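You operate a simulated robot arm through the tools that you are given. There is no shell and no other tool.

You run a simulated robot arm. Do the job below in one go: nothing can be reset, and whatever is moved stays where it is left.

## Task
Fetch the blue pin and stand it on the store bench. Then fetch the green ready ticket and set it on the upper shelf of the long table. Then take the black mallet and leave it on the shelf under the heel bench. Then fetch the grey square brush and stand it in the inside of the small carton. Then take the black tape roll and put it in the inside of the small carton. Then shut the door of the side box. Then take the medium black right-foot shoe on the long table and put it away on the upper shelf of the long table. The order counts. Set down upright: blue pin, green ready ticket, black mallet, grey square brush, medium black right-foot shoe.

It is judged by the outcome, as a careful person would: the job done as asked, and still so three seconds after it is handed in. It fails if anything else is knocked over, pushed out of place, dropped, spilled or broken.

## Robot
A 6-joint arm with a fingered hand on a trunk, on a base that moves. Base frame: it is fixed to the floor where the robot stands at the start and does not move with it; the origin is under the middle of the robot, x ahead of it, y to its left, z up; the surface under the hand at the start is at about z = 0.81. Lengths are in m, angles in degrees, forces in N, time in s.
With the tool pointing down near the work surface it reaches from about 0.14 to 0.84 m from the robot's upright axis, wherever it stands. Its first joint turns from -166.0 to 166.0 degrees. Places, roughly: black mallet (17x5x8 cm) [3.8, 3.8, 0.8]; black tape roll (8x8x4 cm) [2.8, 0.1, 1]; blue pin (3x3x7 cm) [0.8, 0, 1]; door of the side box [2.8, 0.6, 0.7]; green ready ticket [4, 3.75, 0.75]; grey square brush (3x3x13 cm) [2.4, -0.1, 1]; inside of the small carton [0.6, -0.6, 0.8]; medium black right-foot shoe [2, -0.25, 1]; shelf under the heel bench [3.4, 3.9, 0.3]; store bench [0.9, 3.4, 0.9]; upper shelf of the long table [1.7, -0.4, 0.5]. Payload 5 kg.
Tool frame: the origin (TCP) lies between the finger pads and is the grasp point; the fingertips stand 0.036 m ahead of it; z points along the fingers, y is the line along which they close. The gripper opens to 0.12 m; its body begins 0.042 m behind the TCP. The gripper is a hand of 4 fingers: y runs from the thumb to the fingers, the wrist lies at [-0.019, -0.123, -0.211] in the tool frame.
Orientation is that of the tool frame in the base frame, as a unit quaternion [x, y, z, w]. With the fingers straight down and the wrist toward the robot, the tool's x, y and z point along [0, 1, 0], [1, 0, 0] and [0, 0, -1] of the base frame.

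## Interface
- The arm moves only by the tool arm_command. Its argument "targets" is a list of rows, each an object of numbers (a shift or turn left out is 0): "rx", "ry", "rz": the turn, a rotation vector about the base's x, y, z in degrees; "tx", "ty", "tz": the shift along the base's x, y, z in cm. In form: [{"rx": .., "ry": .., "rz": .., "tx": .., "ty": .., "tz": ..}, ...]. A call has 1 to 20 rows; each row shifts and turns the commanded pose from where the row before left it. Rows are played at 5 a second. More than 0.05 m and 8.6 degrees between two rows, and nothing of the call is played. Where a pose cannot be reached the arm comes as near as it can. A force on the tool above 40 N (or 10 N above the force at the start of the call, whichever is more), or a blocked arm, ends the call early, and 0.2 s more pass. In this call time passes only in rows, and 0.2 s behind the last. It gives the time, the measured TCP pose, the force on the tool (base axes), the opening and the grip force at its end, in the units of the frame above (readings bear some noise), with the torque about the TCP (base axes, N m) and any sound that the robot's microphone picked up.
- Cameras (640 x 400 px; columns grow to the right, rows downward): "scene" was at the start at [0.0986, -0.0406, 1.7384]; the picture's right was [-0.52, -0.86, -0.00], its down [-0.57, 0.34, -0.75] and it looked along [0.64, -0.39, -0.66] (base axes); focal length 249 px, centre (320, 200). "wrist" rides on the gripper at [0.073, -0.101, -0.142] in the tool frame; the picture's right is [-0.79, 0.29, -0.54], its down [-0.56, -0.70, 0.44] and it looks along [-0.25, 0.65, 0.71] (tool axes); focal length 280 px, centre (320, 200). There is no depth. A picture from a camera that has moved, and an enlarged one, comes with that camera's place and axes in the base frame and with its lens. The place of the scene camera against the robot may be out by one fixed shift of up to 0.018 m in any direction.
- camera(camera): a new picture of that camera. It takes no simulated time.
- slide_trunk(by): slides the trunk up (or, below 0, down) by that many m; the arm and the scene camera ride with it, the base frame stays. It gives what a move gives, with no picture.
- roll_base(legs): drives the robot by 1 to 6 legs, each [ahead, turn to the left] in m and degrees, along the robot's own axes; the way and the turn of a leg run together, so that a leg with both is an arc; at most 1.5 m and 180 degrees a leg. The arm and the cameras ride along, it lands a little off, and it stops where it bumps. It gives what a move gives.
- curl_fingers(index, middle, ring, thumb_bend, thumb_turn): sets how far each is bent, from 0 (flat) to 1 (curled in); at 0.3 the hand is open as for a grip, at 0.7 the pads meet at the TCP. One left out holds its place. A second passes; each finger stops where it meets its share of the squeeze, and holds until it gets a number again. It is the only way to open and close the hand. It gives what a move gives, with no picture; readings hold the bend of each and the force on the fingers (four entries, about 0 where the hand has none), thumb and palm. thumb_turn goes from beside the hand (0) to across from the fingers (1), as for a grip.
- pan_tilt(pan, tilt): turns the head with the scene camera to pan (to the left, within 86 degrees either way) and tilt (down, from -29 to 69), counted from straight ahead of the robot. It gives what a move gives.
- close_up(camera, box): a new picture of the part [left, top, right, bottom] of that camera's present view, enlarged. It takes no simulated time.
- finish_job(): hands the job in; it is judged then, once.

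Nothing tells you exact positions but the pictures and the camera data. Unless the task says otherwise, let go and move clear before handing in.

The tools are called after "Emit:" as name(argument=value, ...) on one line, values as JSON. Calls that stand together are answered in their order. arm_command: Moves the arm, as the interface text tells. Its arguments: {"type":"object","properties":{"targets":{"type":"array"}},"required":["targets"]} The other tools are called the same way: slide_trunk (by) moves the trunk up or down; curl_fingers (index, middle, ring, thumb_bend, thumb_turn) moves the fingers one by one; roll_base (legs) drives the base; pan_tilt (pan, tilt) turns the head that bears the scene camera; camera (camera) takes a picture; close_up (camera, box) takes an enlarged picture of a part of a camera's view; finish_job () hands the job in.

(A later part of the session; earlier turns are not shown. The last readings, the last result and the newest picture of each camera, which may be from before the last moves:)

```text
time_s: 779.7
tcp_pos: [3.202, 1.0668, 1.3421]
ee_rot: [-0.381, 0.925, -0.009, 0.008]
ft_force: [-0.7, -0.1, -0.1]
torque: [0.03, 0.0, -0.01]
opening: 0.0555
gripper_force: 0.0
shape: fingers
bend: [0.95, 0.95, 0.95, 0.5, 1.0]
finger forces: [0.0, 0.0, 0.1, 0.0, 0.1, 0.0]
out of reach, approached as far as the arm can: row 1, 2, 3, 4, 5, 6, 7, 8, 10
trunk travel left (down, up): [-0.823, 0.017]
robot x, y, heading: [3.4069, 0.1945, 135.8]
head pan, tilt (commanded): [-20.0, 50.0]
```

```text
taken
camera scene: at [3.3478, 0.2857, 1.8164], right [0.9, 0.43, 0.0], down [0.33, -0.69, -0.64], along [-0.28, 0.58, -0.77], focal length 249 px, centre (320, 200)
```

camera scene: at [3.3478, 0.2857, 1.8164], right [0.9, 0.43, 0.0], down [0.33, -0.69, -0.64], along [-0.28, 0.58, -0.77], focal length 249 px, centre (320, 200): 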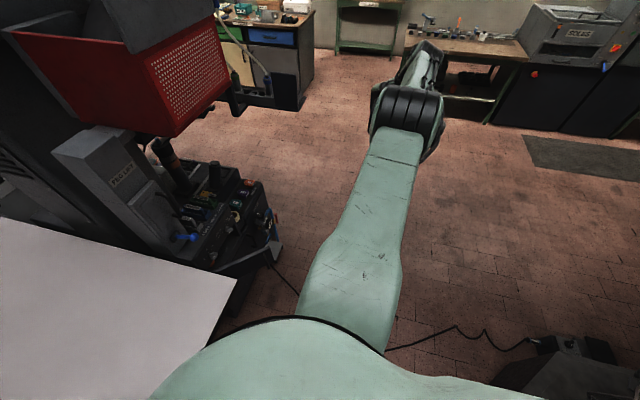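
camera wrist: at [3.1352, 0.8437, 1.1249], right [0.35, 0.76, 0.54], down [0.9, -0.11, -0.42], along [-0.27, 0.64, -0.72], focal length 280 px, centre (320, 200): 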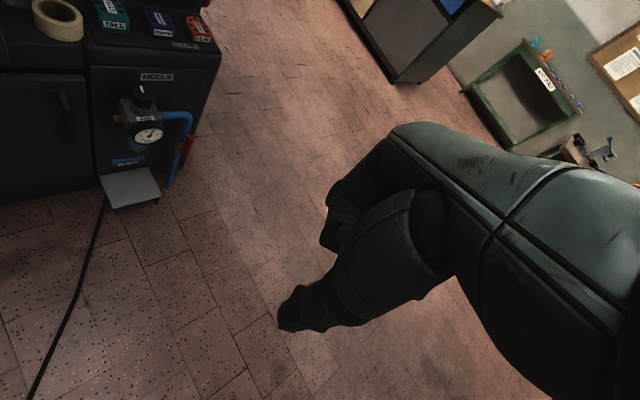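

Emit:
arm_command(targets=[{"tz": 4.5, "ty": -1.5}, {"tz": 4.5, "ty": -1.5}, {"tz": 4.5, "ty": -1.5}, {"tz": 4.5, "ty": -1.5}])

Emit:
camera(camera="scene")

```text
time_s: 780.7
tcp_pos: [3.1995, 1.0397, 1.5283]
ee_rot: [-0.38, 0.925, -0.007, 0.009]
ft_force: [0.3, 0.0, 0.7]
torque: [0.05, -0.02, 0.01]
opening: 0.0556
gripper_force: 0.1
shape: fingers
bend: [0.95, 0.95, 0.95, 0.5, 1.0]
finger forces: [0.1, 0.0, 0.0, 0.0, 0.0, 0.0]
out of reach, approached as far as the arm can: row 1, 2, 3
trunk travel left (down, up): [-0.823, 0.017]
robot x, y, heading: [3.4057, 0.1945, 135.6]
head pan, tilt (commanded): [-20.0, 50.0]
```

```text
taken
camera scene: at [3.3478, 0.2848, 1.8165], right [0.9, 0.43, 0.0], down [0.33, -0.69, -0.64], along [-0.28, 0.58, -0.77], focal length 249 px, centre (320, 200)
```

scene: 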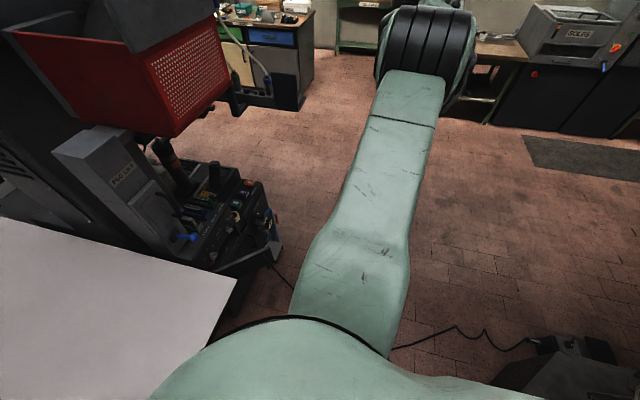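

Emit:
arm_command(targets=[{"rz": -7}, {"rz": -7}, {"rz": -7}, {"rz": -7}, {"rz": -7}, {"tz": -4}, {"tz": -4}, {"tz": -4}])

Emit:
arm_command(targets=[{"rx": 7.39, "ry": 1.3}, {"rx": 7.39, "ry": 1.3}, {"rx": 7.39, "ry": 1.3}, {"rx": 7.39, "ry": 1.3}, {"rx": 7.39, "ry": 1.3}, {"rx": 7.39, "ry": 1.3}, {"rx": 7.39, "ry": 1.3}, {"rx": 7.39, "ry": 1.3}, {"rx": 7.39, "ry": 1.3}, {"rx": 7.39, "ry": 1.3}])

Emit:
camera(camera="scene")

```text
time_s: 782.5
tcp_pos: [3.1922, 1.0978, 1.417]
ee_rot: [-0.085, 0.996, -0.009, 0.005]
ft_force: [0.9, -0.2, -0.3]
torque: [-0.03, -0.02, 0.01]
opening: 0.0556
gripper_force: 0.1
shape: fingers
bend: [0.95, 0.95, 0.95, 0.5, 1.0]
finger forces: [0.1, 0.0, 0.0, 0.0, 0.0, 0.1]
out of reach, approached as far as the arm can: row 1, 2, 3, 4, 6, 7, 8
trunk travel left (down, up): [-0.823, 0.017]
robot x, y, heading: [3.4047, 0.1905, 135.8]
head pan, tilt (commanded): [-20.0, 50.0]
```

```text
time_s: 784.7
tcp_pos: [3.1765, 1.1982, 1.4265]
ee_rot: [-0.064, 0.796, 0.6, -0.051]
ft_force: [-0.1, 0.0, -0.1]
torque: [0.0, -0.05, 0.02]
opening: 0.0556
gripper_force: 0.0
shape: fingers
bend: [0.95, 0.95, 0.95, 0.5, 1.0]
finger forces: [0.0, 0.0, 0.0, 0.1, 0.1, 0.0]
out of reach, approached as far as the arm can: row 1, 2, 3, 4, 5, 6, 7, 9, 10
trunk travel left (down, up): [-0.823, 0.017]
robot x, y, heading: [3.411, 0.1961, 135.8]
head pan, tilt (commanded): [-20.0, 50.0]
```

```text
taken
camera scene: at [3.3477, 0.2869, 1.8165], right [0.9, 0.43, 0.0], down [0.33, -0.69, -0.64], along [-0.28, 0.58, -0.77], focal length 249 px, centre (320, 200)
```

scene: 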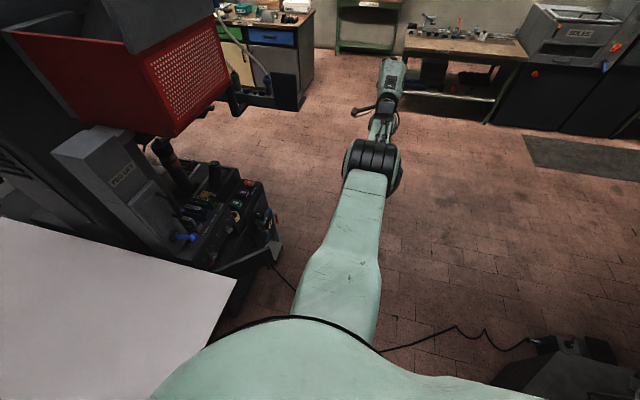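

Emit:
arm_command(targets=[{"rx": 7.39, "ry": 1.3}, {"rx": 7.39, "ry": 1.3}, {"tz": -4}, {"tz": -4}, {"tz": -4}, {"tz": -4}, {"tz": -4}, {"tz": -4}, {"tz": -4}])

Emit:
camera(camera="scene")

```text
time_s: 786.7
tcp_pos: [3.1987, 1.0584, 1.2265]
ee_rot: [-0.057, 0.711, 0.699, -0.059]
ft_force: [0.0, -0.2, 0.3]
torque: [0.02, -0.01, 0.0]
opening: 0.0556
gripper_force: 0.1
shape: fingers
bend: [0.95, 0.95, 0.95, 0.5, 1.0]
finger forces: [0.0, 0.1, 0.0, 0.0, 0.0, 0.0]
out of reach, approached as far as the arm can: row 1, 2, 3, 4, 5, 6, 7, 8, 9
trunk travel left (down, up): [-0.823, 0.017]
robot x, y, heading: [3.4052, 0.1939, 135.5]
head pan, tilt (commanded): [-20.0, 50.0]
```

```text
taken
camera scene: at [3.3476, 0.2871, 1.8165], right [0.9, 0.43, 0.0], down [0.33, -0.69, -0.64], along [-0.28, 0.58, -0.77], focal length 249 px, centre (320, 200)
```

scene: 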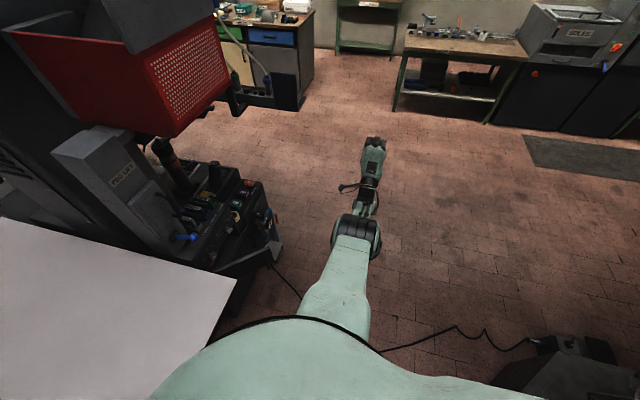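

Emit:
arm_command(targets=[{"tx": -0.8, "ty": 4.5}, {"tx": -0.8, "ty": 4.5}, {"tx": -0.8, "ty": 4.5}, {"tx": -0.8, "ty": 4.5}, {"tx": -0.8, "ty": 4.5}, {"tx": -0.8, "ty": 4.5}, {"tz": 4.8}, {"tz": 4.8}, {"tz": 4.8}, {"tz": 4.8}, {"tz": 4.8}, {"tz": 4.8}, {"tz": 4.8}, {"tz": 4.8}])

Emit:
camera(camera="scene")

```text
time_s: 789.7
tcp_pos: [3.1747, 1.1938, 1.6804]
ee_rot: [-0.057, 0.711, 0.698, -0.059]
ft_force: [0.1, 0.5, -0.7]
torque: [0.02, -0.01, -0.05]
opening: 0.0563
gripper_force: 0.1
shape: fingers
bend: [0.95, 0.95, 0.95, 0.5, 1.0]
finger forces: [0.1, 0.1, 0.1, 0.0, 0.0, 0.0]
out of reach, approached as far as the arm can: row 1, 2, 3, 4, 5, 6, 7, 8, 9, 10, 11, 12, 14
trunk travel left (down, up): [-0.823, 0.017]
robot x, y, heading: [3.4066, 0.1965, 135.6]
head pan, tilt (commanded): [-20.0, 50.0]
```

```text
taken
camera scene: at [3.3482, 0.2855, 1.8165], right [0.9, 0.43, 0.0], down [0.33, -0.69, -0.64], along [-0.28, 0.58, -0.77], focal length 249 px, centre (320, 200)
```

scene: 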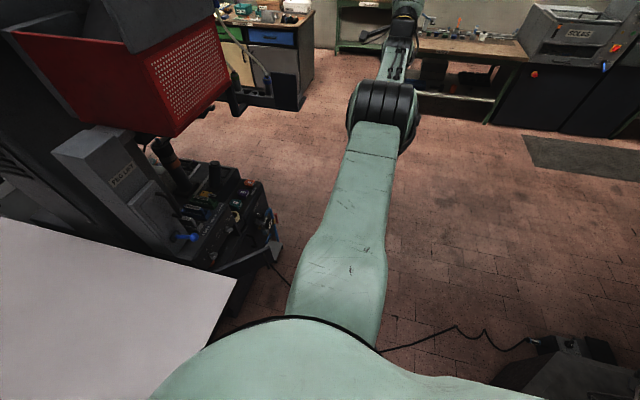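

Emit:
arm_command(targets=[{"tz": 4.8}, {"tz": 4.8}, {"ty": -4.5, "tz": 1}, {"ty": -4.5, "tz": 1}, {"ty": -4.5, "tz": 1}, {"ty": -4.5, "tz": 1}])

Emit:
camera(camera="scene")

```text
time_s: 791.1
tcp_pos: [3.1719, 1.0206, 1.8065]
ee_rot: [-0.058, 0.716, 0.693, -0.059]
ft_force: [2.6, -9.6, 7.0]
torque: [-0.68, -0.19, -0.09]
opening: 0.0557
gripper_force: 0.0
shape: fingers
bend: [0.95, 0.95, 0.95, 0.5, 1.0]
finger forces: [0.1, 0.1, 0.0, 0.0, 0.1, 0.0]
out of reach, approached as far as the arm can: row 2, 3
trunk travel left (down, up): [-0.823, 0.017]
robot x, y, heading: [3.4099, 0.1944, 135.6]
head pan, tilt (commanded): [-20.0, 50.0]
```

```text
taken
camera scene: at [3.346, 0.2908, 1.8163], right [0.9, 0.43, 0.0], down [0.33, -0.69, -0.64], along [-0.28, 0.58, -0.77], focal length 249 px, centre (320, 200)
```

scene: 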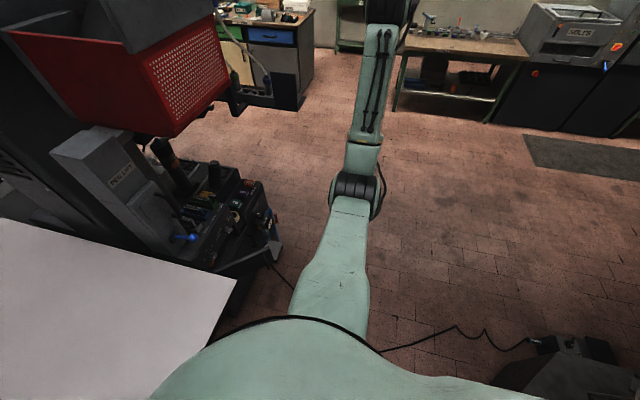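

The elbow is back in its normal posture. I restore the fingers-down orientation while lowering.

Emit:
arm_command(targets=[{"rx": -7.39, "ry": -1.3, "tz": -2}, {"rx": -7.39, "ry": -1.3, "tz": -3}, {"rx": -7.39, "ry": -1.3, "tz": -3}, {"rx": -7.39, "ry": -1.3, "tz": -3}, {"rx": -7.39, "ry": -1.3, "tz": -3}, {"rx": -7.39, "ry": -1.3, "tz": -3}, {"rx": -7.39, "ry": -1.3, "tz": -3}, {"rx": -7.39, "ry": -1.3, "tz": -3}, {"rx": -7.39, "ry": -1.3, "tz": -3}, {"rx": -7.39, "ry": -1.3, "tz": -3}, {"rx": -7.39, "ry": -1.3, "tz": -3}, {"rx": -7.39, "ry": -1.3, "tz": -3}])

Emit:
camera(camera="scene")

```text
time_s: 793.7
tcp_pos: [3.1764, 1.0128, 1.4641]
ee_rot: [-0.084, 0.996, -0.01, 0.005]
ft_force: [-0.1, -0.4, -0.7]
torque: [-0.06, -0.01, 0.0]
opening: 0.0557
gripper_force: 0.1
shape: fingers
bend: [0.95, 0.95, 0.95, 0.5, 1.0]
finger forces: [0.0, 0.0, 0.1, 0.0, 0.1, 0.0]
trunk travel left (down, up): [-0.823, 0.017]
robot x, y, heading: [3.4043, 0.1928, 135.7]
head pan, tilt (commanded): [-20.0, 50.0]
```

```text
taken
camera scene: at [3.3475, 0.2882, 1.8164], right [0.9, 0.43, 0.0], down [0.33, -0.69, -0.64], along [-0.28, 0.58, -0.77], focal length 249 px, centre (320, 200)
```

scene: 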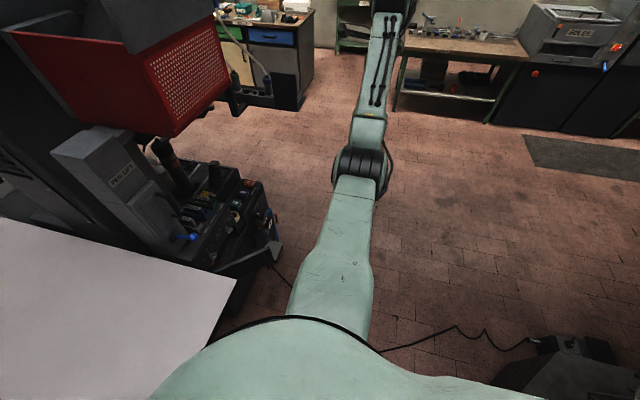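

Normal posture confirmed. Now I lower the hand and the trunk to door height in comfortable steps.

Emit:
arm_command(targets=[{"tz": -4.2, "ty": -1.4}, {"tz": -4.2, "ty": -1.4}, {"tz": -4.2, "ty": -1.4}, {"tz": -4.2, "ty": -1.4}, {"tz": -4.2, "ty": -1.4}, {"tz": -4.2, "ty": -1.4}, {"tz": -4.2, "ty": -1.4}, {"tz": -4.2, "ty": -1.4}, {"tz": -4.2, "ty": -1.4}, {"tz": -4.2, "ty": -1.4}])

Emit:
slide_trunk(by=-0.37)

Emit:
arm_command(targets=[{"rz": 7.5}, {"rz": 7.5}, {"rz": 7.5}, {"rz": 7.5}])

Emit:
camera(camera="scene")

```text
time_s: 795.9
tcp_pos: [3.1749, 0.8733, 1.0441]
ee_rot: [-0.085, 0.996, -0.008, 0.006]
ft_force: [-0.5, 1.3, 0.0]
torque: [-0.01, 0.01, 0.01]
opening: 0.0556
gripper_force: 0.0
shape: fingers
bend: [0.95, 0.95, 0.95, 0.5, 1.0]
finger forces: [0.0, 0.0, 0.0, 0.0, 0.1, 0.1]
trunk travel left (down, up): [-0.823, 0.017]
robot x, y, heading: [3.408, 0.1945, 135.6]
head pan, tilt (commanded): [-20.0, 50.0]
```

```text
time_s: 799.5
tcp_pos: [3.1758, 0.8731, 0.6751]
ee_rot: [-0.084, 0.996, -0.01, 0.005]
ft_force: [-0.1, 0.6, 0.1]
torque: [0.02, 0.0, -0.03]
opening: 0.0555
gripper_force: 0.1
shape: fingers
bend: [0.95, 0.95, 0.95, 0.5, 1.0]
finger forces: [0.1, 0.1, 0.1, 0.1, 0.0, 0.1]
trunk travel left (down, up): [-0.453, 0.387]
robot x, y, heading: [3.4026, 0.1937, 135.5]
head pan, tilt (commanded): [-20.0, 50.0]
```

```text
time_s: 800.5
tcp_pos: [3.1754, 0.8735, 0.674]
ee_rot: [-0.34, 0.94, -0.007, 0.008]
ft_force: [0.1, -0.9, -0.3]
torque: [-0.04, 0.02, 0.0]
opening: 0.0558
gripper_force: 0.1
shape: fingers
bend: [0.95, 0.95, 0.95, 0.5, 1.0]
finger forces: [0.0, 0.0, 0.0, 0.0, 0.0, 0.0]
trunk travel left (down, up): [-0.453, 0.387]
robot x, y, heading: [3.4034, 0.1945, 135.4]
head pan, tilt (commanded): [-20.0, 50.0]
```

```text
taken
camera scene: at [3.3477, 0.2874, 1.4464], right [0.9, 0.43, 0.0], down [0.33, -0.69, -0.64], along [-0.28, 0.58, -0.77], focal length 249 px, centre (320, 200)
```

scene: 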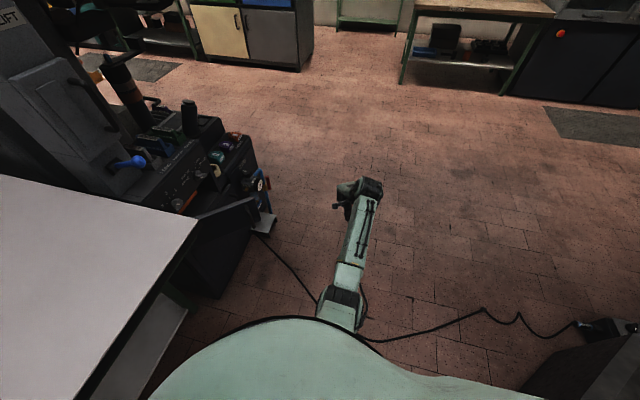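

Emit:
arm_command(targets=[{"tx": -2.4, "ty": -3}, {"tx": -2.4, "ty": -3}, {"tx": -2.4, "ty": -3}, {"tx": -2.4, "ty": -3}, {"tx": -2.4, "ty": -3, "rz": 7}, {"rz": 7}, {"rz": 7}])

Emit:
pan_tilt(pan=0, tilt=50)

Emit:
close_up(camera="scene", box=[220, 90, 420, 230])

```text
time_s: 802.1
tcp_pos: [3.0536, 0.7239, 0.6757]
ee_rot: [-0.506, 0.863, -0.006, 0.009]
ft_force: [0.4, -0.2, 0.6]
torque: [0.0, -0.01, 0.02]
opening: 0.0555
gripper_force: 0.1
shape: fingers
bend: [0.95, 0.95, 0.95, 0.5, 1.0]
finger forces: [0.0, 0.0, 0.0, 0.0, 0.0, 0.0]
trunk travel left (down, up): [-0.453, 0.387]
robot x, y, heading: [3.4006, 0.1917, 135.6]
head pan, tilt (commanded): [-20.0, 50.0]
```

```text
time_s: 802.9
tcp_pos: [3.0554, 0.723, 0.6765]
ee_rot: [-0.505, 0.863, -0.006, 0.008]
ft_force: [0.2, -0.7, 0.7]
torque: [0.0, -0.02, -0.03]
opening: 0.0556
gripper_force: 0.1
shape: fingers
bend: [0.95, 0.95, 0.95, 0.5, 1.0]
finger forces: [0.0, 0.0, 0.1, 0.1, 0.0, 0.1]
trunk travel left (down, up): [-0.453, 0.387]
robot x, y, heading: [3.4069, 0.1938, 135.5]
head pan, tilt (commanded): [0.0, 50.0]
```

```text
2.86 times, centred on (320, 160) of scene
camera zoom: at [3.3258, 0.2716, 1.4464], right [0.7, 0.71, 0.0], down [0.55, -0.54, -0.64], along [-0.46, 0.45, -0.77], focal length 711 px, centre (320, 314)
```

zoom: 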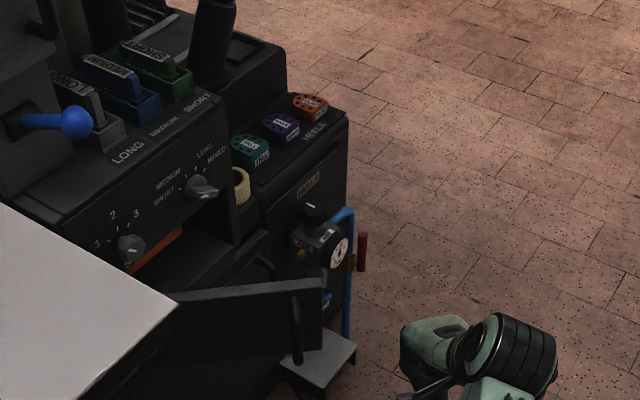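

Emit:
arm_command(targets=[{"tx": -3, "ty": -0.8}, {"tx": -3, "ty": -0.8}])

Emit:
close_up(camera="scene", box=[220, 120, 420, 260])

```text
time_s: 803.5
tcp_pos: [2.9944, 0.7086, 0.6766]
ee_rot: [-0.505, 0.863, -0.005, 0.01]
ft_force: [-0.1, 0.2, -0.7]
torque: [0.0, 0.01, 0.01]
opening: 0.0554
gripper_force: 0.0
shape: fingers
bend: [0.95, 0.95, 0.95, 0.5, 1.0]
finger forces: [0.0, 0.1, 0.0, 0.1, 0.0, 0.0]
trunk travel left (down, up): [-0.453, 0.387]
robot x, y, heading: [3.4104, 0.1936, 135.6]
head pan, tilt (commanded): [0.0, 50.0]
```

```text
2.86 times, centred on (320, 190) of scene
camera zoom: at [3.3254, 0.2714, 1.4464], right [0.7, 0.71, 0.0], down [0.55, -0.54, -0.64], along [-0.46, 0.45, -0.77], focal length 711 px, centre (320, 229)
```

zoom: 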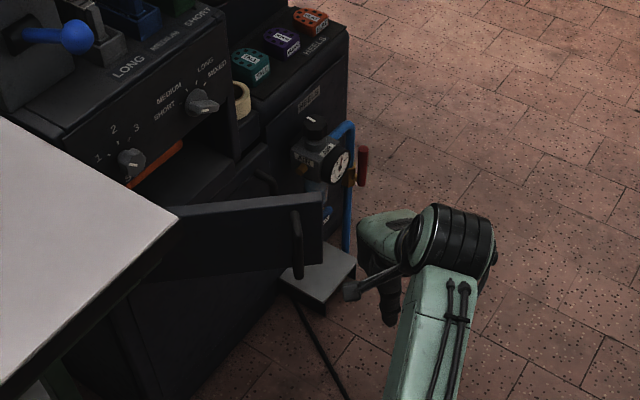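

Emit:
arm_command(targets=[{"tx": -1, "ty": -1.7, "tz": -3}, {"tx": -2.5, "ty": -1.5}, {"tx": -1.5, "ty": 0}])

Emit:
close_up(camera="scene", box=[220, 120, 420, 260])

```text
time_s: 804.3
tcp_pos: [2.9448, 0.6762, 0.6444]
ee_rot: [-0.505, 0.863, -0.006, 0.009]
ft_force: [0.3, -0.4, 0.2]
torque: [0.06, -0.01, 0.02]
opening: 0.0555
gripper_force: 0.1
shape: fingers
bend: [0.95, 0.95, 0.95, 0.5, 1.0]
finger forces: [0.0, 0.0, 0.1, 0.0, 0.0, 0.0]
trunk travel left (down, up): [-0.453, 0.387]
robot x, y, heading: [3.4043, 0.195, 135.3]
head pan, tilt (commanded): [0.0, 50.0]
```

```text
2.86 times, centred on (320, 190) of scene
camera zoom: at [3.3254, 0.2717, 1.4464], right [0.7, 0.71, 0.0], down [0.55, -0.54, -0.64], along [-0.46, 0.45, -0.77], focal length 711 px, centre (320, 229)
```

zoom: 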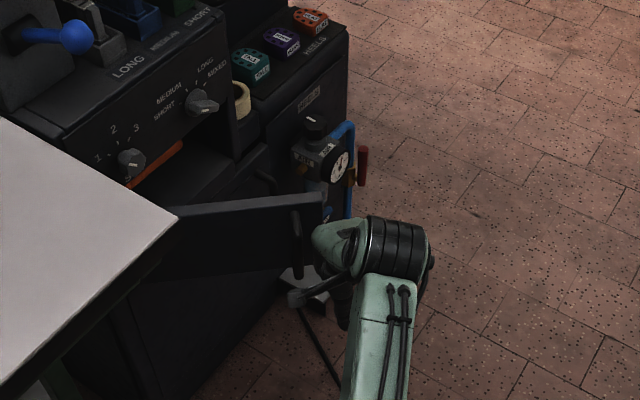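

Close to the door's outer face near the handle. I push gently to the west in small steps.

Emit:
arm_command(targets=[{"tx": -1.5, "ty": 0.2}, {"tx": -1.5, "ty": 0.2}, {"tx": -1.5, "ty": 0.2}])

Emit:
close_up(camera="scene", box=[220, 120, 420, 260])

```text
time_s: 805.2
tcp_pos: [2.907, 0.689, 0.6455]
ee_rot: [-0.496, 0.868, -0.003, 0.014]
ft_force: [13.3, 15.3, -1.9]
torque: [-1.14, 0.86, -0.51]
opening: 0.0557
gripper_force: 10.1
shape: fingers
bend: [0.95, 0.95, 0.95, 0.5, 1.0]
finger forces: [1.9, 0.1, 0.1, 0.1, 0.0, 18.3]
trunk travel left (down, up): [-0.453, 0.387]
robot x, y, heading: [3.4065, 0.193, 134.8]
head pan, tilt (commanded): [0.0, 50.0]
stopped in row 3: the force on the tool passed its limit at 42 N (the readings are from after the stop); the commanded pose is now the measured one
```

```text
2.86 times, centred on (320, 190) of scene
camera zoom: at [3.3262, 0.2723, 1.4464], right [0.71, 0.71, 0.0], down [0.54, -0.54, -0.64], along [-0.46, 0.45, -0.77], focal length 711 px, centre (320, 229)
```

zoom: 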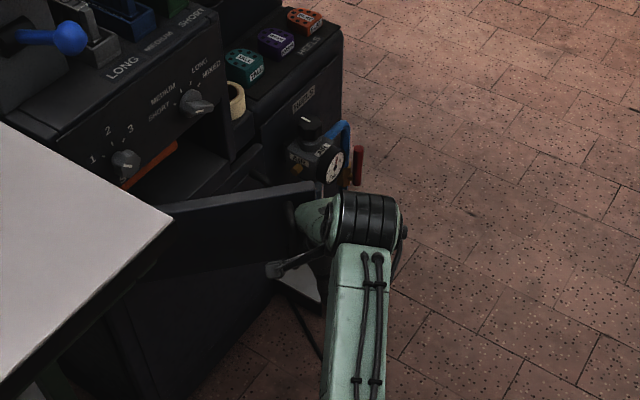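

The hand met the handle from its far side. I back off, move a bit south to the door's outer face and rotate the hand so the boom stays clear of the table corner.

Emit:
arm_command(targets=[{"tx": 2.5, "ty": 1}, {"tx": 3}, {"rz": 7.5, "tx": 0.5}, {"rz": 7.5, "ty": -2}, {"rz": 7.5, "ty": -2.5}, {"rz": 7.5, "ty": -2.5}])

Emit:
close_up(camera="scene", box=[220, 120, 420, 260])

Emit:
camera(camera="wrist")

```text
time_s: 806.6
tcp_pos: [2.9661, 0.6267, 0.6452]
ee_rot: [0.707, -0.707, 0.001, -0.012]
ft_force: [1.0, -0.4, -0.8]
torque: [0.03, 0.0, 0.03]
opening: 0.0557
gripper_force: 0.1
shape: fingers
bend: [0.95, 0.95, 0.95, 0.5, 1.0]
finger forces: [0.0, 0.0, 0.0, 0.0, 0.0, 0.0]
trunk travel left (down, up): [-0.453, 0.387]
robot x, y, heading: [3.4042, 0.1947, 135.1]
head pan, tilt (commanded): [0.0, 50.0]
```

```text
2.86 times, centred on (320, 190) of scene
camera zoom: at [3.3263, 0.2716, 1.4465], right [0.7, 0.71, 0.0], down [0.54, -0.54, -0.64], along [-0.46, 0.45, -0.77], focal length 711 px, centre (320, 229)
```

zoom: 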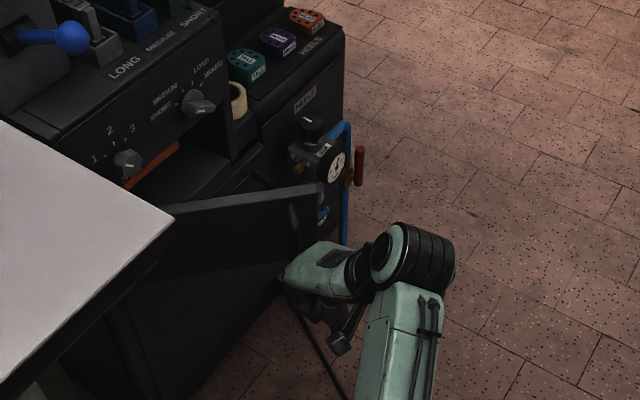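

```text
taken
camera wrist: at [3.0639, 0.5523, 0.7893], right [-0.3, 0.78, 0.55], down [0.71, 0.57, -0.42], along [-0.64, 0.26, -0.72], focal length 280 px, centre (320, 200)
```

wrist: 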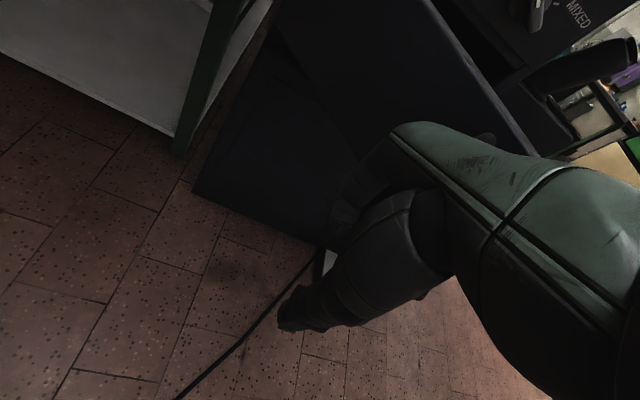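

Emit:
arm_command(targets=[{"tx": -1.2, "ty": 0.5}, {"tx": -1.2, "ty": 0.5}, {"tx": -1.2, "ty": 0.5}])

Emit:
close_up(camera="scene", box=[220, 120, 420, 260])

```text
time_s: 807.4
tcp_pos: [2.9303, 0.6413, 0.6464]
ee_rot: [-0.707, 0.707, -0.001, 0.012]
ft_force: [0.7, -0.4, -1.0]
torque: [0.0, 0.04, 0.01]
opening: 0.0559
gripper_force: 0.1
shape: fingers
bend: [0.95, 0.95, 0.95, 0.5, 1.0]
finger forces: [0.0, 0.0, 0.1, 0.1, 0.0, 0.1]
trunk travel left (down, up): [-0.453, 0.387]
robot x, y, heading: [3.4047, 0.1931, 135.4]
head pan, tilt (commanded): [0.0, 50.0]
```

```text
2.86 times, centred on (320, 190) of scene
camera zoom: at [3.3259, 0.2722, 1.4464], right [0.7, 0.71, 0.0], down [0.54, -0.54, -0.64], along [-0.46, 0.45, -0.77], focal length 711 px, centre (320, 229)
```

zoom: 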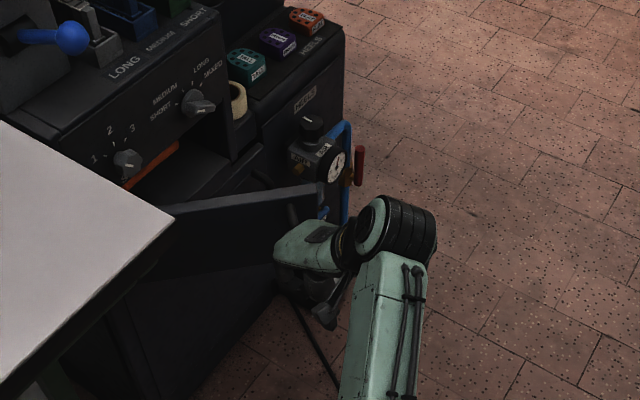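

Emit:
arm_command(targets=[{"tx": -1.2, "ty": 0.5}, {"tx": -1.2, "ty": 0.5}])

Emit:
arm_command(targets=[{"tx": -1.2, "ty": 0.5}, {"tx": -1.2, "ty": 0.5}])

Emit:
close_up(camera="scene", box=[220, 120, 420, 260])

```text
time_s: 808.0
tcp_pos: [2.9077, 0.6552, 0.6477]
ee_rot: [-0.704, 0.711, 0.0, 0.013]
ft_force: [14.7, 19.1, 3.6]
torque: [-1.13, 1.13, -1.23]
opening: 0.0558
gripper_force: 12.4
shape: fingers
bend: [0.95, 0.95, 0.95, 0.5, 1.0]
finger forces: [0.1, 0.9, 22.5, 0.1, 0.0, 0.0]
trunk travel left (down, up): [-0.453, 0.387]
robot x, y, heading: [3.4055, 0.1929, 134.9]
head pan, tilt (commanded): [0.0, 50.0]
```

```text
time_s: 808.5
tcp_pos: [2.8949, 0.6588, 0.6463]
ee_rot: [-0.703, 0.711, 0.0, 0.015]
ft_force: [-0.1, -0.6, 0.8]
torque: [0.01, -0.03, -0.01]
opening: 0.0556
gripper_force: 0.2
shape: fingers
bend: [0.95, 0.95, 0.95, 0.5, 1.0]
finger forces: [0.1, 0.0, 0.5, 0.0, 0.0, 0.0]
trunk travel left (down, up): [-0.453, 0.387]
robot x, y, heading: [3.408, 0.194, 134.9]
head pan, tilt (commanded): [0.0, 50.0]
stopped in row 2: the force on the tool passed its limit at 43 N (the readings are from after the stop); the commanded pose is now the measured one
```

```text
2.86 times, centred on (320, 190) of scene
camera zoom: at [3.3245, 0.2708, 1.4463], right [0.71, 0.71, 0.0], down [0.54, -0.54, -0.64], along [-0.45, 0.46, -0.77], focal length 711 px, centre (320, 229)
```

zoom: 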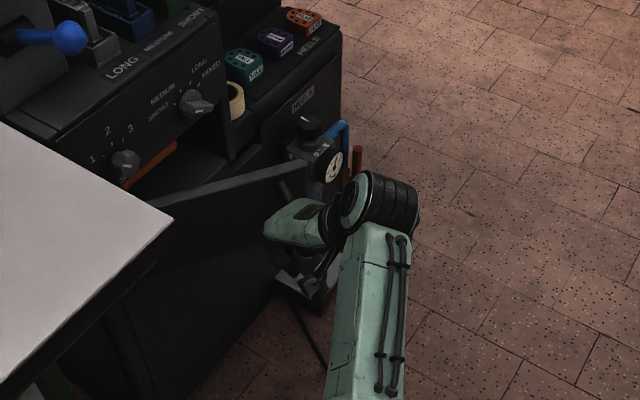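

The door is swinging shut in steps. I continue pushing with smaller increments.

Emit:
arm_command(targets=[{"tx": -0.7, "ty": 0.3}, {"tx": -0.7, "ty": 0.3}, {"tx": -0.7, "ty": 0.3}])

Emit:
arm_command(targets=[{"tx": -0.7, "ty": 0.3}, {"tx": -0.7, "ty": 0.3}, {"tx": -0.7, "ty": 0.3}])

Emit:
close_up(camera="scene", box=[220, 120, 420, 260])

```text
time_s: 809.2
tcp_pos: [2.8757, 0.6704, 0.6469]
ee_rot: [-0.703, 0.711, 0.001, 0.013]
ft_force: [0.2, -1.1, -0.2]
torque: [0.01, 0.04, -0.04]
opening: 0.0556
gripper_force: 0.3
shape: fingers
bend: [0.95, 0.95, 0.95, 0.5, 1.0]
finger forces: [0.0, 0.0, 0.7, 0.1, 0.0, 0.1]
trunk travel left (down, up): [-0.453, 0.387]
robot x, y, heading: [3.4104, 0.1944, 135.3]
head pan, tilt (commanded): [0.0, 50.0]
```

```text
time_s: 810.0
tcp_pos: [2.8551, 0.6787, 0.6466]
ee_rot: [-0.703, 0.711, 0.001, 0.014]
ft_force: [-0.1, 0.4, 0.5]
torque: [-0.03, 0.0, -0.03]
opening: 0.0556
gripper_force: 0.1
shape: fingers
bend: [0.95, 0.95, 0.95, 0.5, 1.0]
finger forces: [0.0, 0.0, 0.3, 0.1, 0.0, 0.0]
trunk travel left (down, up): [-0.453, 0.387]
robot x, y, heading: [3.4072, 0.195, 135.0]
head pan, tilt (commanded): [0.0, 50.0]
```

```text
2.86 times, centred on (320, 190) of scene
camera zoom: at [3.3264, 0.2725, 1.4464], right [0.71, 0.71, 0.0], down [0.54, -0.54, -0.64], along [-0.45, 0.45, -0.77], focal length 711 px, centre (320, 229)
```

zoom: 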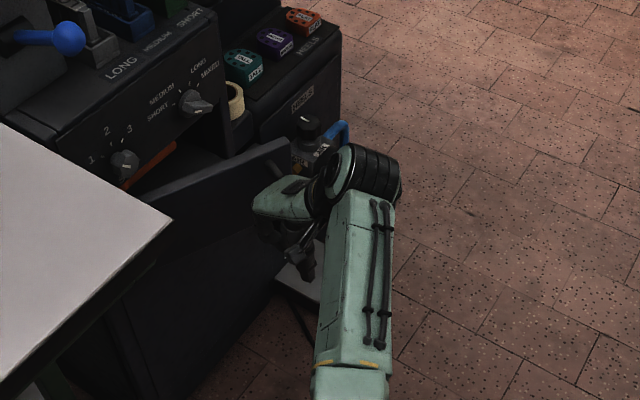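

Emit:
arm_command(targets=[{"tx": -0.8, "ty": 0.15}, {"tx": -0.8, "ty": 0.15}, {"tx": -0.8, "ty": 0.1}])

Emit:
arm_command(targets=[{"tx": -0.8, "ty": 0.1}, {"tx": -0.8, "ty": 0.1}, {"tx": -0.8, "ty": 0}])

Emit:
close_up(camera="scene", box=[220, 120, 420, 260])

```text
time_s: 810.9
tcp_pos: [2.8305, 0.684, 0.647]
ee_rot: [-0.703, 0.711, 0.0, 0.013]
ft_force: [0.4, -1.1, -0.1]
torque: [0.0, 0.04, -0.04]
opening: 0.0555
gripper_force: 0.4
shape: fingers
bend: [0.95, 0.95, 0.95, 0.5, 1.0]
finger forces: [0.1, 0.0, 0.4, 0.1, 0.1, 0.0]
trunk travel left (down, up): [-0.453, 0.387]
robot x, y, heading: [3.4085, 0.1949, 135.1]
head pan, tilt (commanded): [0.0, 50.0]
```

```text
time_s: 811.6
tcp_pos: [2.8064, 0.6851, 0.6468]
ee_rot: [-0.702, 0.712, -0.001, 0.014]
ft_force: [0.6, -0.5, 1.3]
torque: [0.02, 0.02, 0.01]
opening: 0.0559
gripper_force: 0.2
shape: fingers
bend: [0.95, 0.95, 0.95, 0.5, 1.0]
finger forces: [0.0, 0.0, 0.2, 0.0, 0.0, 0.1]
trunk travel left (down, up): [-0.453, 0.387]
robot x, y, heading: [3.4072, 0.1935, 135.2]
head pan, tilt (commanded): [0.0, 50.0]
```

```text
2.86 times, centred on (320, 190) of scene
camera zoom: at [3.3262, 0.2723, 1.4464], right [0.71, 0.71, 0.0], down [0.54, -0.54, -0.64], along [-0.45, 0.45, -0.77], focal length 711 px, centre (320, 229)
```

zoom: 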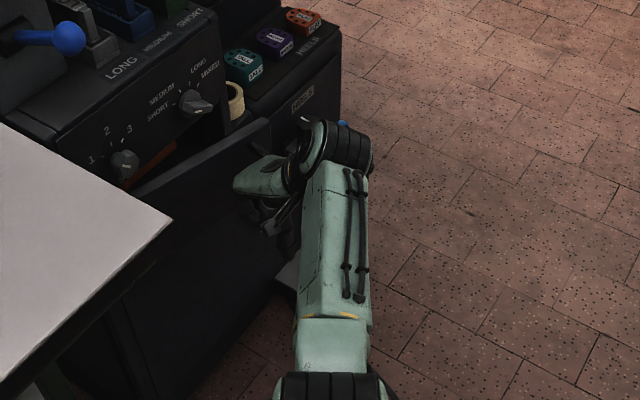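

Emit:
arm_command(targets=[{"tx": -0.8}, {"tx": -0.8}, {"tx": -0.8}])

Emit:
close_up(camera="scene", box=[220, 120, 420, 260])

```text
time_s: 812.5
tcp_pos: [2.783, 0.6859, 0.6465]
ee_rot: [-0.703, 0.711, 0.001, 0.014]
ft_force: [0.5, -0.3, 0.4]
torque: [0.02, 0.02, -0.04]
opening: 0.0561
gripper_force: 0.8
shape: fingers
bend: [0.95, 0.95, 0.95, 0.5, 1.0]
finger forces: [0.1, 0.0, 0.2, 0.0, 0.0, 0.0]
trunk travel left (down, up): [-0.453, 0.387]
robot x, y, heading: [3.4043, 0.1978, 135.1]
head pan, tilt (commanded): [0.0, 50.0]
```

```text
2.86 times, centred on (320, 190) of scene
camera zoom: at [3.3263, 0.2724, 1.4464], right [0.71, 0.71, 0.0], down [0.54, -0.54, -0.64], along [-0.45, 0.45, -0.77], focal length 711 px, centre (320, 229)
```

zoom: 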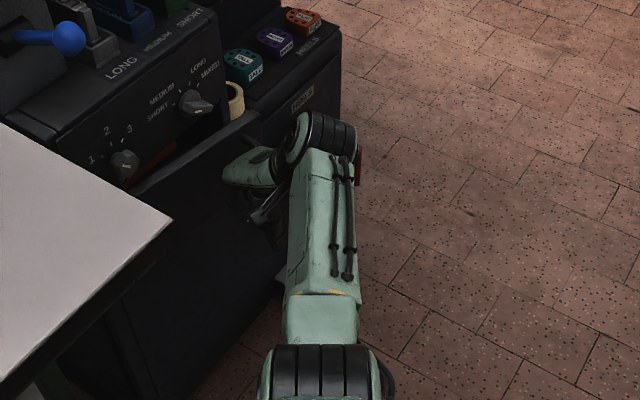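

Emit:
arm_command(targets=[{"tx": -0.7}, {"tx": -0.7}])

Emit:
arm_command(targets=[{"tx": -0.6}, {"tx": -0.6}])

Emit:
close_up(camera="scene", box=[220, 120, 420, 260])

```text
time_s: 813.0
tcp_pos: [2.769, 0.685, 0.6469]
ee_rot: [-0.703, 0.711, 0.001, 0.014]
ft_force: [-0.2, -1.3, 0.2]
torque: [0.01, 0.0, -0.01]
opening: 0.0553
gripper_force: 0.1
shape: fingers
bend: [0.95, 0.95, 0.95, 0.5, 1.0]
finger forces: [0.0, 0.1, 0.4, 0.1, 0.1, 0.0]
trunk travel left (down, up): [-0.453, 0.387]
robot x, y, heading: [3.4099, 0.1957, 135.1]
head pan, tilt (commanded): [0.0, 50.0]
```

```text
time_s: 813.6
tcp_pos: [2.756, 0.6867, 0.6482]
ee_rot: [-0.703, 0.711, 0.0, 0.013]
ft_force: [0.2, -0.6, -0.4]
torque: [-0.01, -0.01, -0.02]
opening: 0.0558
gripper_force: 0.5
shape: fingers
bend: [0.95, 0.95, 0.95, 0.5, 1.0]
finger forces: [0.1, 0.0, 0.3, 0.0, 0.0, 0.0]
trunk travel left (down, up): [-0.453, 0.387]
robot x, y, heading: [3.4087, 0.1921, 135.2]
head pan, tilt (commanded): [0.0, 50.0]
```

```text
2.86 times, centred on (320, 190) of scene
camera zoom: at [3.3265, 0.2723, 1.4464], right [0.71, 0.71, 0.0], down [0.54, -0.54, -0.64], along [-0.45, 0.45, -0.77], focal length 711 px, centre (320, 229)
```

zoom: 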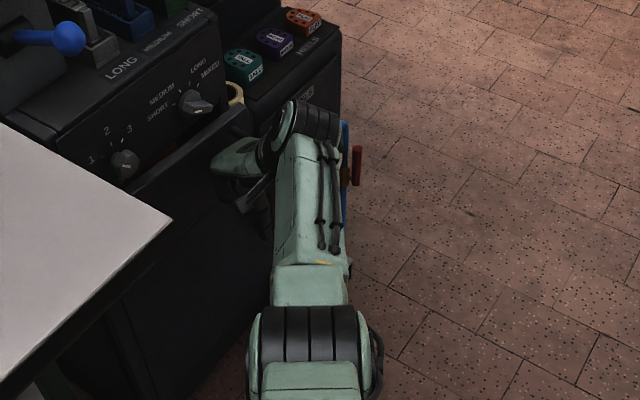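

Emit:
arm_command(targets=[{"tx": -0.6}, {"tx": -0.6}])

Emit:
arm_command(targets=[{"tx": -0.6}, {"tx": -0.5}])

Emit:
close_up(camera="scene", box=[220, 120, 420, 260])

```text
time_s: 814.2
tcp_pos: [2.7448, 0.6866, 0.6465]
ee_rot: [-0.703, 0.711, 0.001, 0.014]
ft_force: [-0.6, 0.2, -0.2]
torque: [0.01, 0.0, 0.0]
opening: 0.0557
gripper_force: 0.1
shape: fingers
bend: [0.95, 0.95, 0.95, 0.5, 1.0]
finger forces: [0.0, 0.0, 0.0, 0.0, 0.0, 0.0]
trunk travel left (down, up): [-0.453, 0.387]
robot x, y, heading: [3.4048, 0.1939, 134.9]
head pan, tilt (commanded): [0.0, 50.0]
```

```text
time_s: 814.9
tcp_pos: [2.7332, 0.6859, 0.6473]
ee_rot: [-0.703, 0.711, 0.001, 0.014]
ft_force: [0.7, -0.7, -0.4]
torque: [0.07, 0.02, 0.0]
opening: 0.056
gripper_force: 0.5
shape: fingers
bend: [0.95, 0.95, 0.95, 0.5, 1.0]
finger forces: [0.0, 0.0, 1.2, 0.0, 0.0, 0.0]
trunk travel left (down, up): [-0.453, 0.387]
robot x, y, heading: [3.404, 0.1946, 135.1]
head pan, tilt (commanded): [0.0, 50.0]
```

```text
2.86 times, centred on (320, 190) of scene
camera zoom: at [3.3266, 0.2722, 1.4464], right [0.71, 0.71, 0.0], down [0.54, -0.54, -0.64], along [-0.45, 0.45, -0.77], focal length 711 px, centre (320, 229)
```

zoom: 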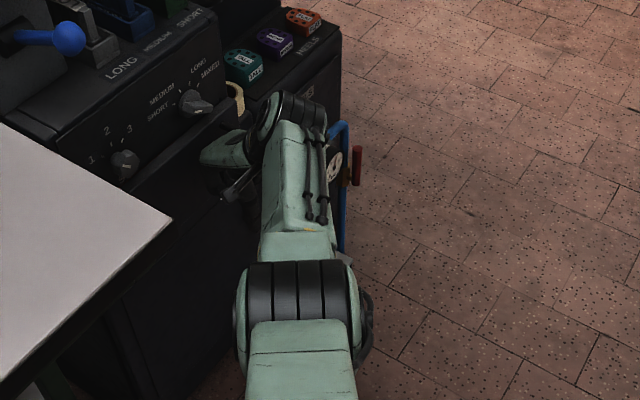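

Emit:
arm_command(targets=[{"tx": -0.5}, {"tx": -0.5}])

Emit:
arm_command(targets=[{"tx": -0.4}, {"tx": -0.4}])

Emit:
close_up(camera="scene", box=[220, 120, 420, 260])

```text
time_s: 815.5
tcp_pos: [2.7248, 0.6843, 0.6469]
ee_rot: [-0.703, 0.711, 0.0, 0.014]
ft_force: [4.7, -6.0, -1.1]
torque: [0.48, 0.34, -0.01]
opening: 0.0558
gripper_force: 3.9
shape: fingers
bend: [0.95, 0.95, 0.95, 0.5, 1.0]
finger forces: [0.0, 0.0, 7.4, 0.1, 0.0, 0.2]
trunk travel left (down, up): [-0.453, 0.387]
robot x, y, heading: [3.4074, 0.1924, 135.0]
head pan, tilt (commanded): [0.0, 50.0]
```

```text
time_s: 816.0
tcp_pos: [2.718, 0.6839, 0.6486]
ee_rot: [-0.704, 0.71, -0.001, 0.014]
ft_force: [22.2, -14.5, -0.6]
torque: [1.11, 1.53, 0.13]
opening: 0.0558
gripper_force: 13.5
shape: fingers
bend: [0.95, 0.95, 0.95, 0.5, 1.0]
finger forces: [10.0, 0.0, 15.8, 0.0, 0.0, 1.8]
trunk travel left (down, up): [-0.453, 0.387]
robot x, y, heading: [3.406, 0.193, 134.9]
head pan, tilt (commanded): [0.0, 50.0]
```

```text
2.86 times, centred on (320, 190) of scene
camera zoom: at [3.3296, 0.2705, 1.4466], right [0.71, 0.71, 0.0], down [0.54, -0.54, -0.64], along [-0.46, 0.46, -0.76], focal length 711 px, centre (320, 229)
```

zoom: 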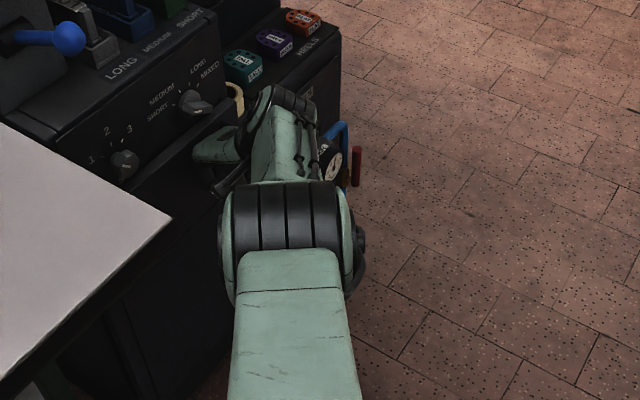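

The door is against its stop (force rises to ~26 N): closed. I retreat carefully, watching the arm posture.

Emit:
arm_command(targets=[{"tx": 1.0}, {"tx": 2, "ty": -0.3}, {"tx": 2.5, "ty": -0.3}])

Emit:
camera(camera="scene")

Emit:
close_up(camera="scene", box=[220, 100, 360, 220])

```text
time_s: 816.9
tcp_pos: [2.7711, 0.6809, 0.6495]
ee_rot: [-0.702, 0.712, 0.001, 0.014]
ft_force: [0.5, -0.2, -0.5]
torque: [-0.01, -0.01, 0.01]
opening: 0.0557
gripper_force: 0.0
shape: fingers
bend: [0.95, 0.95, 0.95, 0.5, 1.0]
finger forces: [0.0, 0.1, 0.1, 0.1, 0.0, 0.0]
trunk travel left (down, up): [-0.453, 0.387]
robot x, y, heading: [3.4062, 0.1965, 135.2]
head pan, tilt (commanded): [0.0, 50.0]
```

```text
taken
camera scene: at [3.3264, 0.2724, 1.4465], right [0.71, 0.71, 0.0], down [0.54, -0.54, -0.64], along [-0.45, 0.45, -0.77], focal length 249 px, centre (320, 200)
```

scene: 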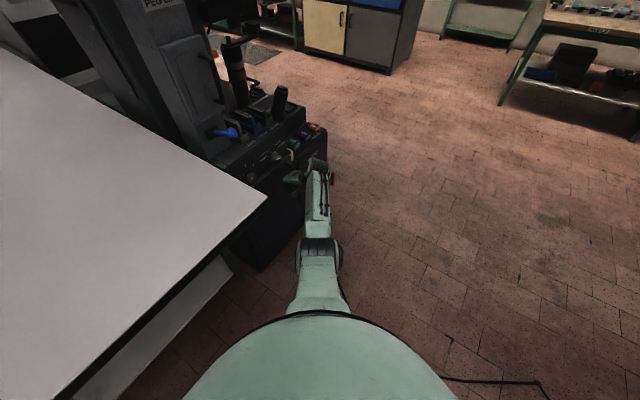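

```text
3.33 times, centred on (290, 160) of scene
camera zoom: at [3.3264, 0.2724, 1.4465], right [0.71, 0.71, 0.0], down [0.54, -0.54, -0.64], along [-0.45, 0.45, -0.77], focal length 830 px, centre (420, 333)
```

zoom: 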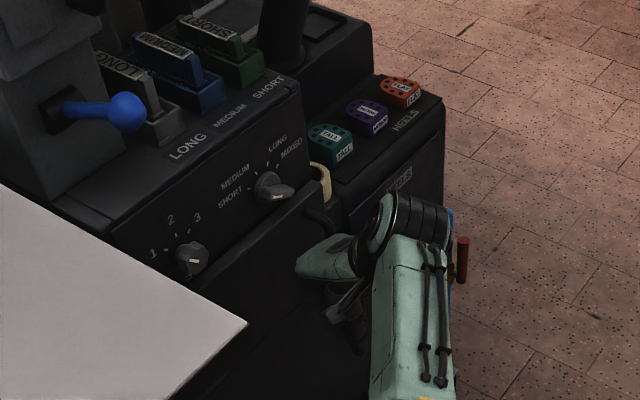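

Emit:
arm_command(targets=[{"tx": 3}, {"tx": 3}, {"tx": 3, "ty": 0.5}, {"tx": 3, "ty": 0.5}, {"tx": 3, "ty": 1}, {"tx": 3, "ty": 2}, {"tx": 3, "ty": 2}])

Emit:
close_up(camera="scene", box=[220, 100, 360, 220])

Emit:
camera(camera="wrist")

```text
time_s: 818.5
tcp_pos: [2.9805, 0.7402, 0.6478]
ee_rot: [-0.703, 0.711, 0.001, 0.014]
ft_force: [0.5, -0.3, -0.5]
torque: [0.0, 0.01, -0.01]
opening: 0.0559
gripper_force: 0.2
shape: fingers
bend: [0.95, 0.95, 0.95, 0.5, 1.0]
finger forces: [0.0, 0.0, 0.1, 0.1, 0.0, 0.1]
trunk travel left (down, up): [-0.453, 0.387]
robot x, y, heading: [3.4017, 0.1963, 135.2]
head pan, tilt (commanded): [0.0, 50.0]
```

```text
3.33 times, centred on (290, 160) of scene
camera zoom: at [3.3273, 0.273, 1.4464], right [0.71, 0.71, 0.0], down [0.54, -0.54, -0.64], along [-0.46, 0.45, -0.77], focal length 830 px, centre (420, 333)
```

zoom: 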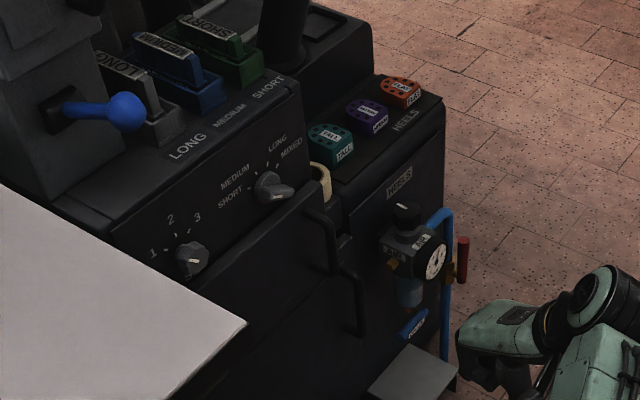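

```text
taken
camera wrist: at [3.0779, 0.6632, 0.792], right [-0.29, 0.78, 0.55], down [0.71, 0.56, -0.42], along [-0.64, 0.27, -0.72], focal length 280 px, centre (320, 200)
```

wrist: 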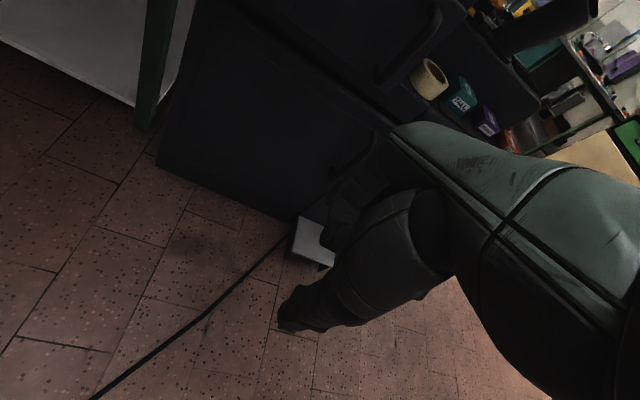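

Emit:
close_up(camera="scene", box=[240, 140, 320, 200])

```text
6.67 times, centred on (280, 170) of scene
camera zoom: at [3.3273, 0.273, 1.4464], right [0.71, 0.71, 0.0], down [0.54, -0.54, -0.64], along [-0.46, 0.45, -0.77], focal length 1659 px, centre (587, 400)
```

zoom: 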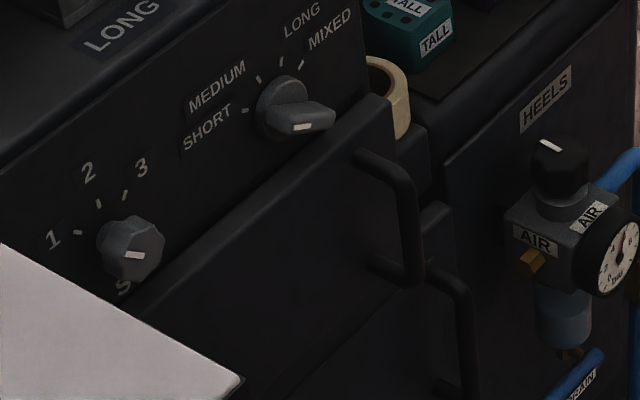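

The door is shut flush. Now the last item, the shoe. I raise trunk and arm to a safe height before turning over the table's end.

Emit:
slide_trunk(by=0.37)

Emit:
arm_command(targets=[{"rz": -7.5, "tx": 1, "tz": 3}, {"rz": -7.5, "tx": 1, "tz": 3}, {"rz": -7.5, "tz": 3}, {"rz": -7.5, "tz": 3}, {"rz": -7.5, "tz": 3}, {"tz": 3}])

Emit:
camera(camera="scene")

```text
time_s: 822.0
tcp_pos: [2.9806, 0.7396, 1.0192]
ee_rot: [-0.703, 0.711, 0.0, 0.014]
ft_force: [-0.5, 0.3, 0.2]
torque: [-0.03, -0.02, -0.05]
opening: 0.0558
gripper_force: 0.1
shape: fingers
bend: [0.95, 0.95, 0.95, 0.5, 1.0]
finger forces: [0.0, 0.0, 0.1, 0.1, 0.1, 0.1]
trunk travel left (down, up): [-0.823, 0.017]
robot x, y, heading: [3.4055, 0.1963, 134.7]
head pan, tilt (commanded): [0.0, 50.0]
```

```text
time_s: 823.4
tcp_pos: [3.0007, 0.7403, 1.1971]
ee_rot: [-0.436, 0.9, -0.005, 0.013]
ft_force: [0.3, 0.1, -0.2]
torque: [0.0, 0.04, -0.02]
opening: 0.0558
gripper_force: 0.0
shape: fingers
bend: [0.95, 0.95, 0.95, 0.5, 1.0]
finger forces: [0.0, 0.0, 0.1, 0.0, 0.1, 0.1]
trunk travel left (down, up): [-0.823, 0.017]
robot x, y, heading: [3.4076, 0.1942, 134.8]
head pan, tilt (commanded): [0.0, 50.0]
```

```text
taken
camera scene: at [3.3262, 0.2729, 1.8164], right [0.71, 0.71, 0.0], down [0.54, -0.54, -0.64], along [-0.45, 0.45, -0.77], focal length 249 px, centre (320, 200)
```

scene: 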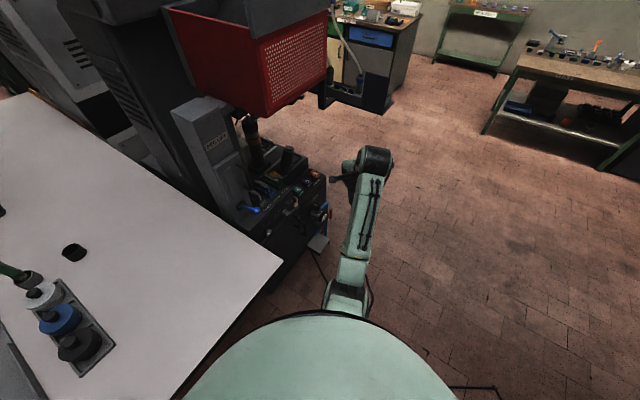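

Emit:
roll_base(legs=[[0, 133], [0.85, 0], [0, -62]])

Emit:
roll_base(legs=[[1.3, 0]])

```text
time_s: 838.2
tcp_pos: [2.6847, -0.8361, 1.1965]
ee_rot: [0.862, -0.506, -0.003, -0.014]
ft_force: [0.3, -0.6, -0.5]
torque: [0.0, 0.0, -0.03]
opening: 0.0557
gripper_force: 0.0
shape: fingers
bend: [0.95, 0.95, 0.95, 0.5, 1.0]
finger forces: [0.1, 0.0, 0.0, 0.1, 0.0, 0.0]
trunk travel left (down, up): [-0.823, 0.017]
robot x, y, heading: [3.3401, -0.6687, -157.5]
head pan, tilt (commanded): [0.0, 50.0]
```

```text
time_s: 845.3
tcp_pos: [1.4833, -1.3065, 1.1966]
ee_rot: [0.858, -0.513, -0.003, -0.013]
ft_force: [-1.0, 0.1, 0.0]
torque: [0.01, 0.0, -0.01]
opening: 0.0557
gripper_force: 0.1
shape: fingers
bend: [0.95, 0.95, 0.95, 0.5, 1.0]
finger forces: [0.1, 0.0, 0.0, 0.0, 0.1, 0.0]
trunk travel left (down, up): [-0.823, 0.017]
robot x, y, heading: [2.1493, -1.1519, -158.3]
head pan, tilt (commanded): [0.0, 50.0]
```

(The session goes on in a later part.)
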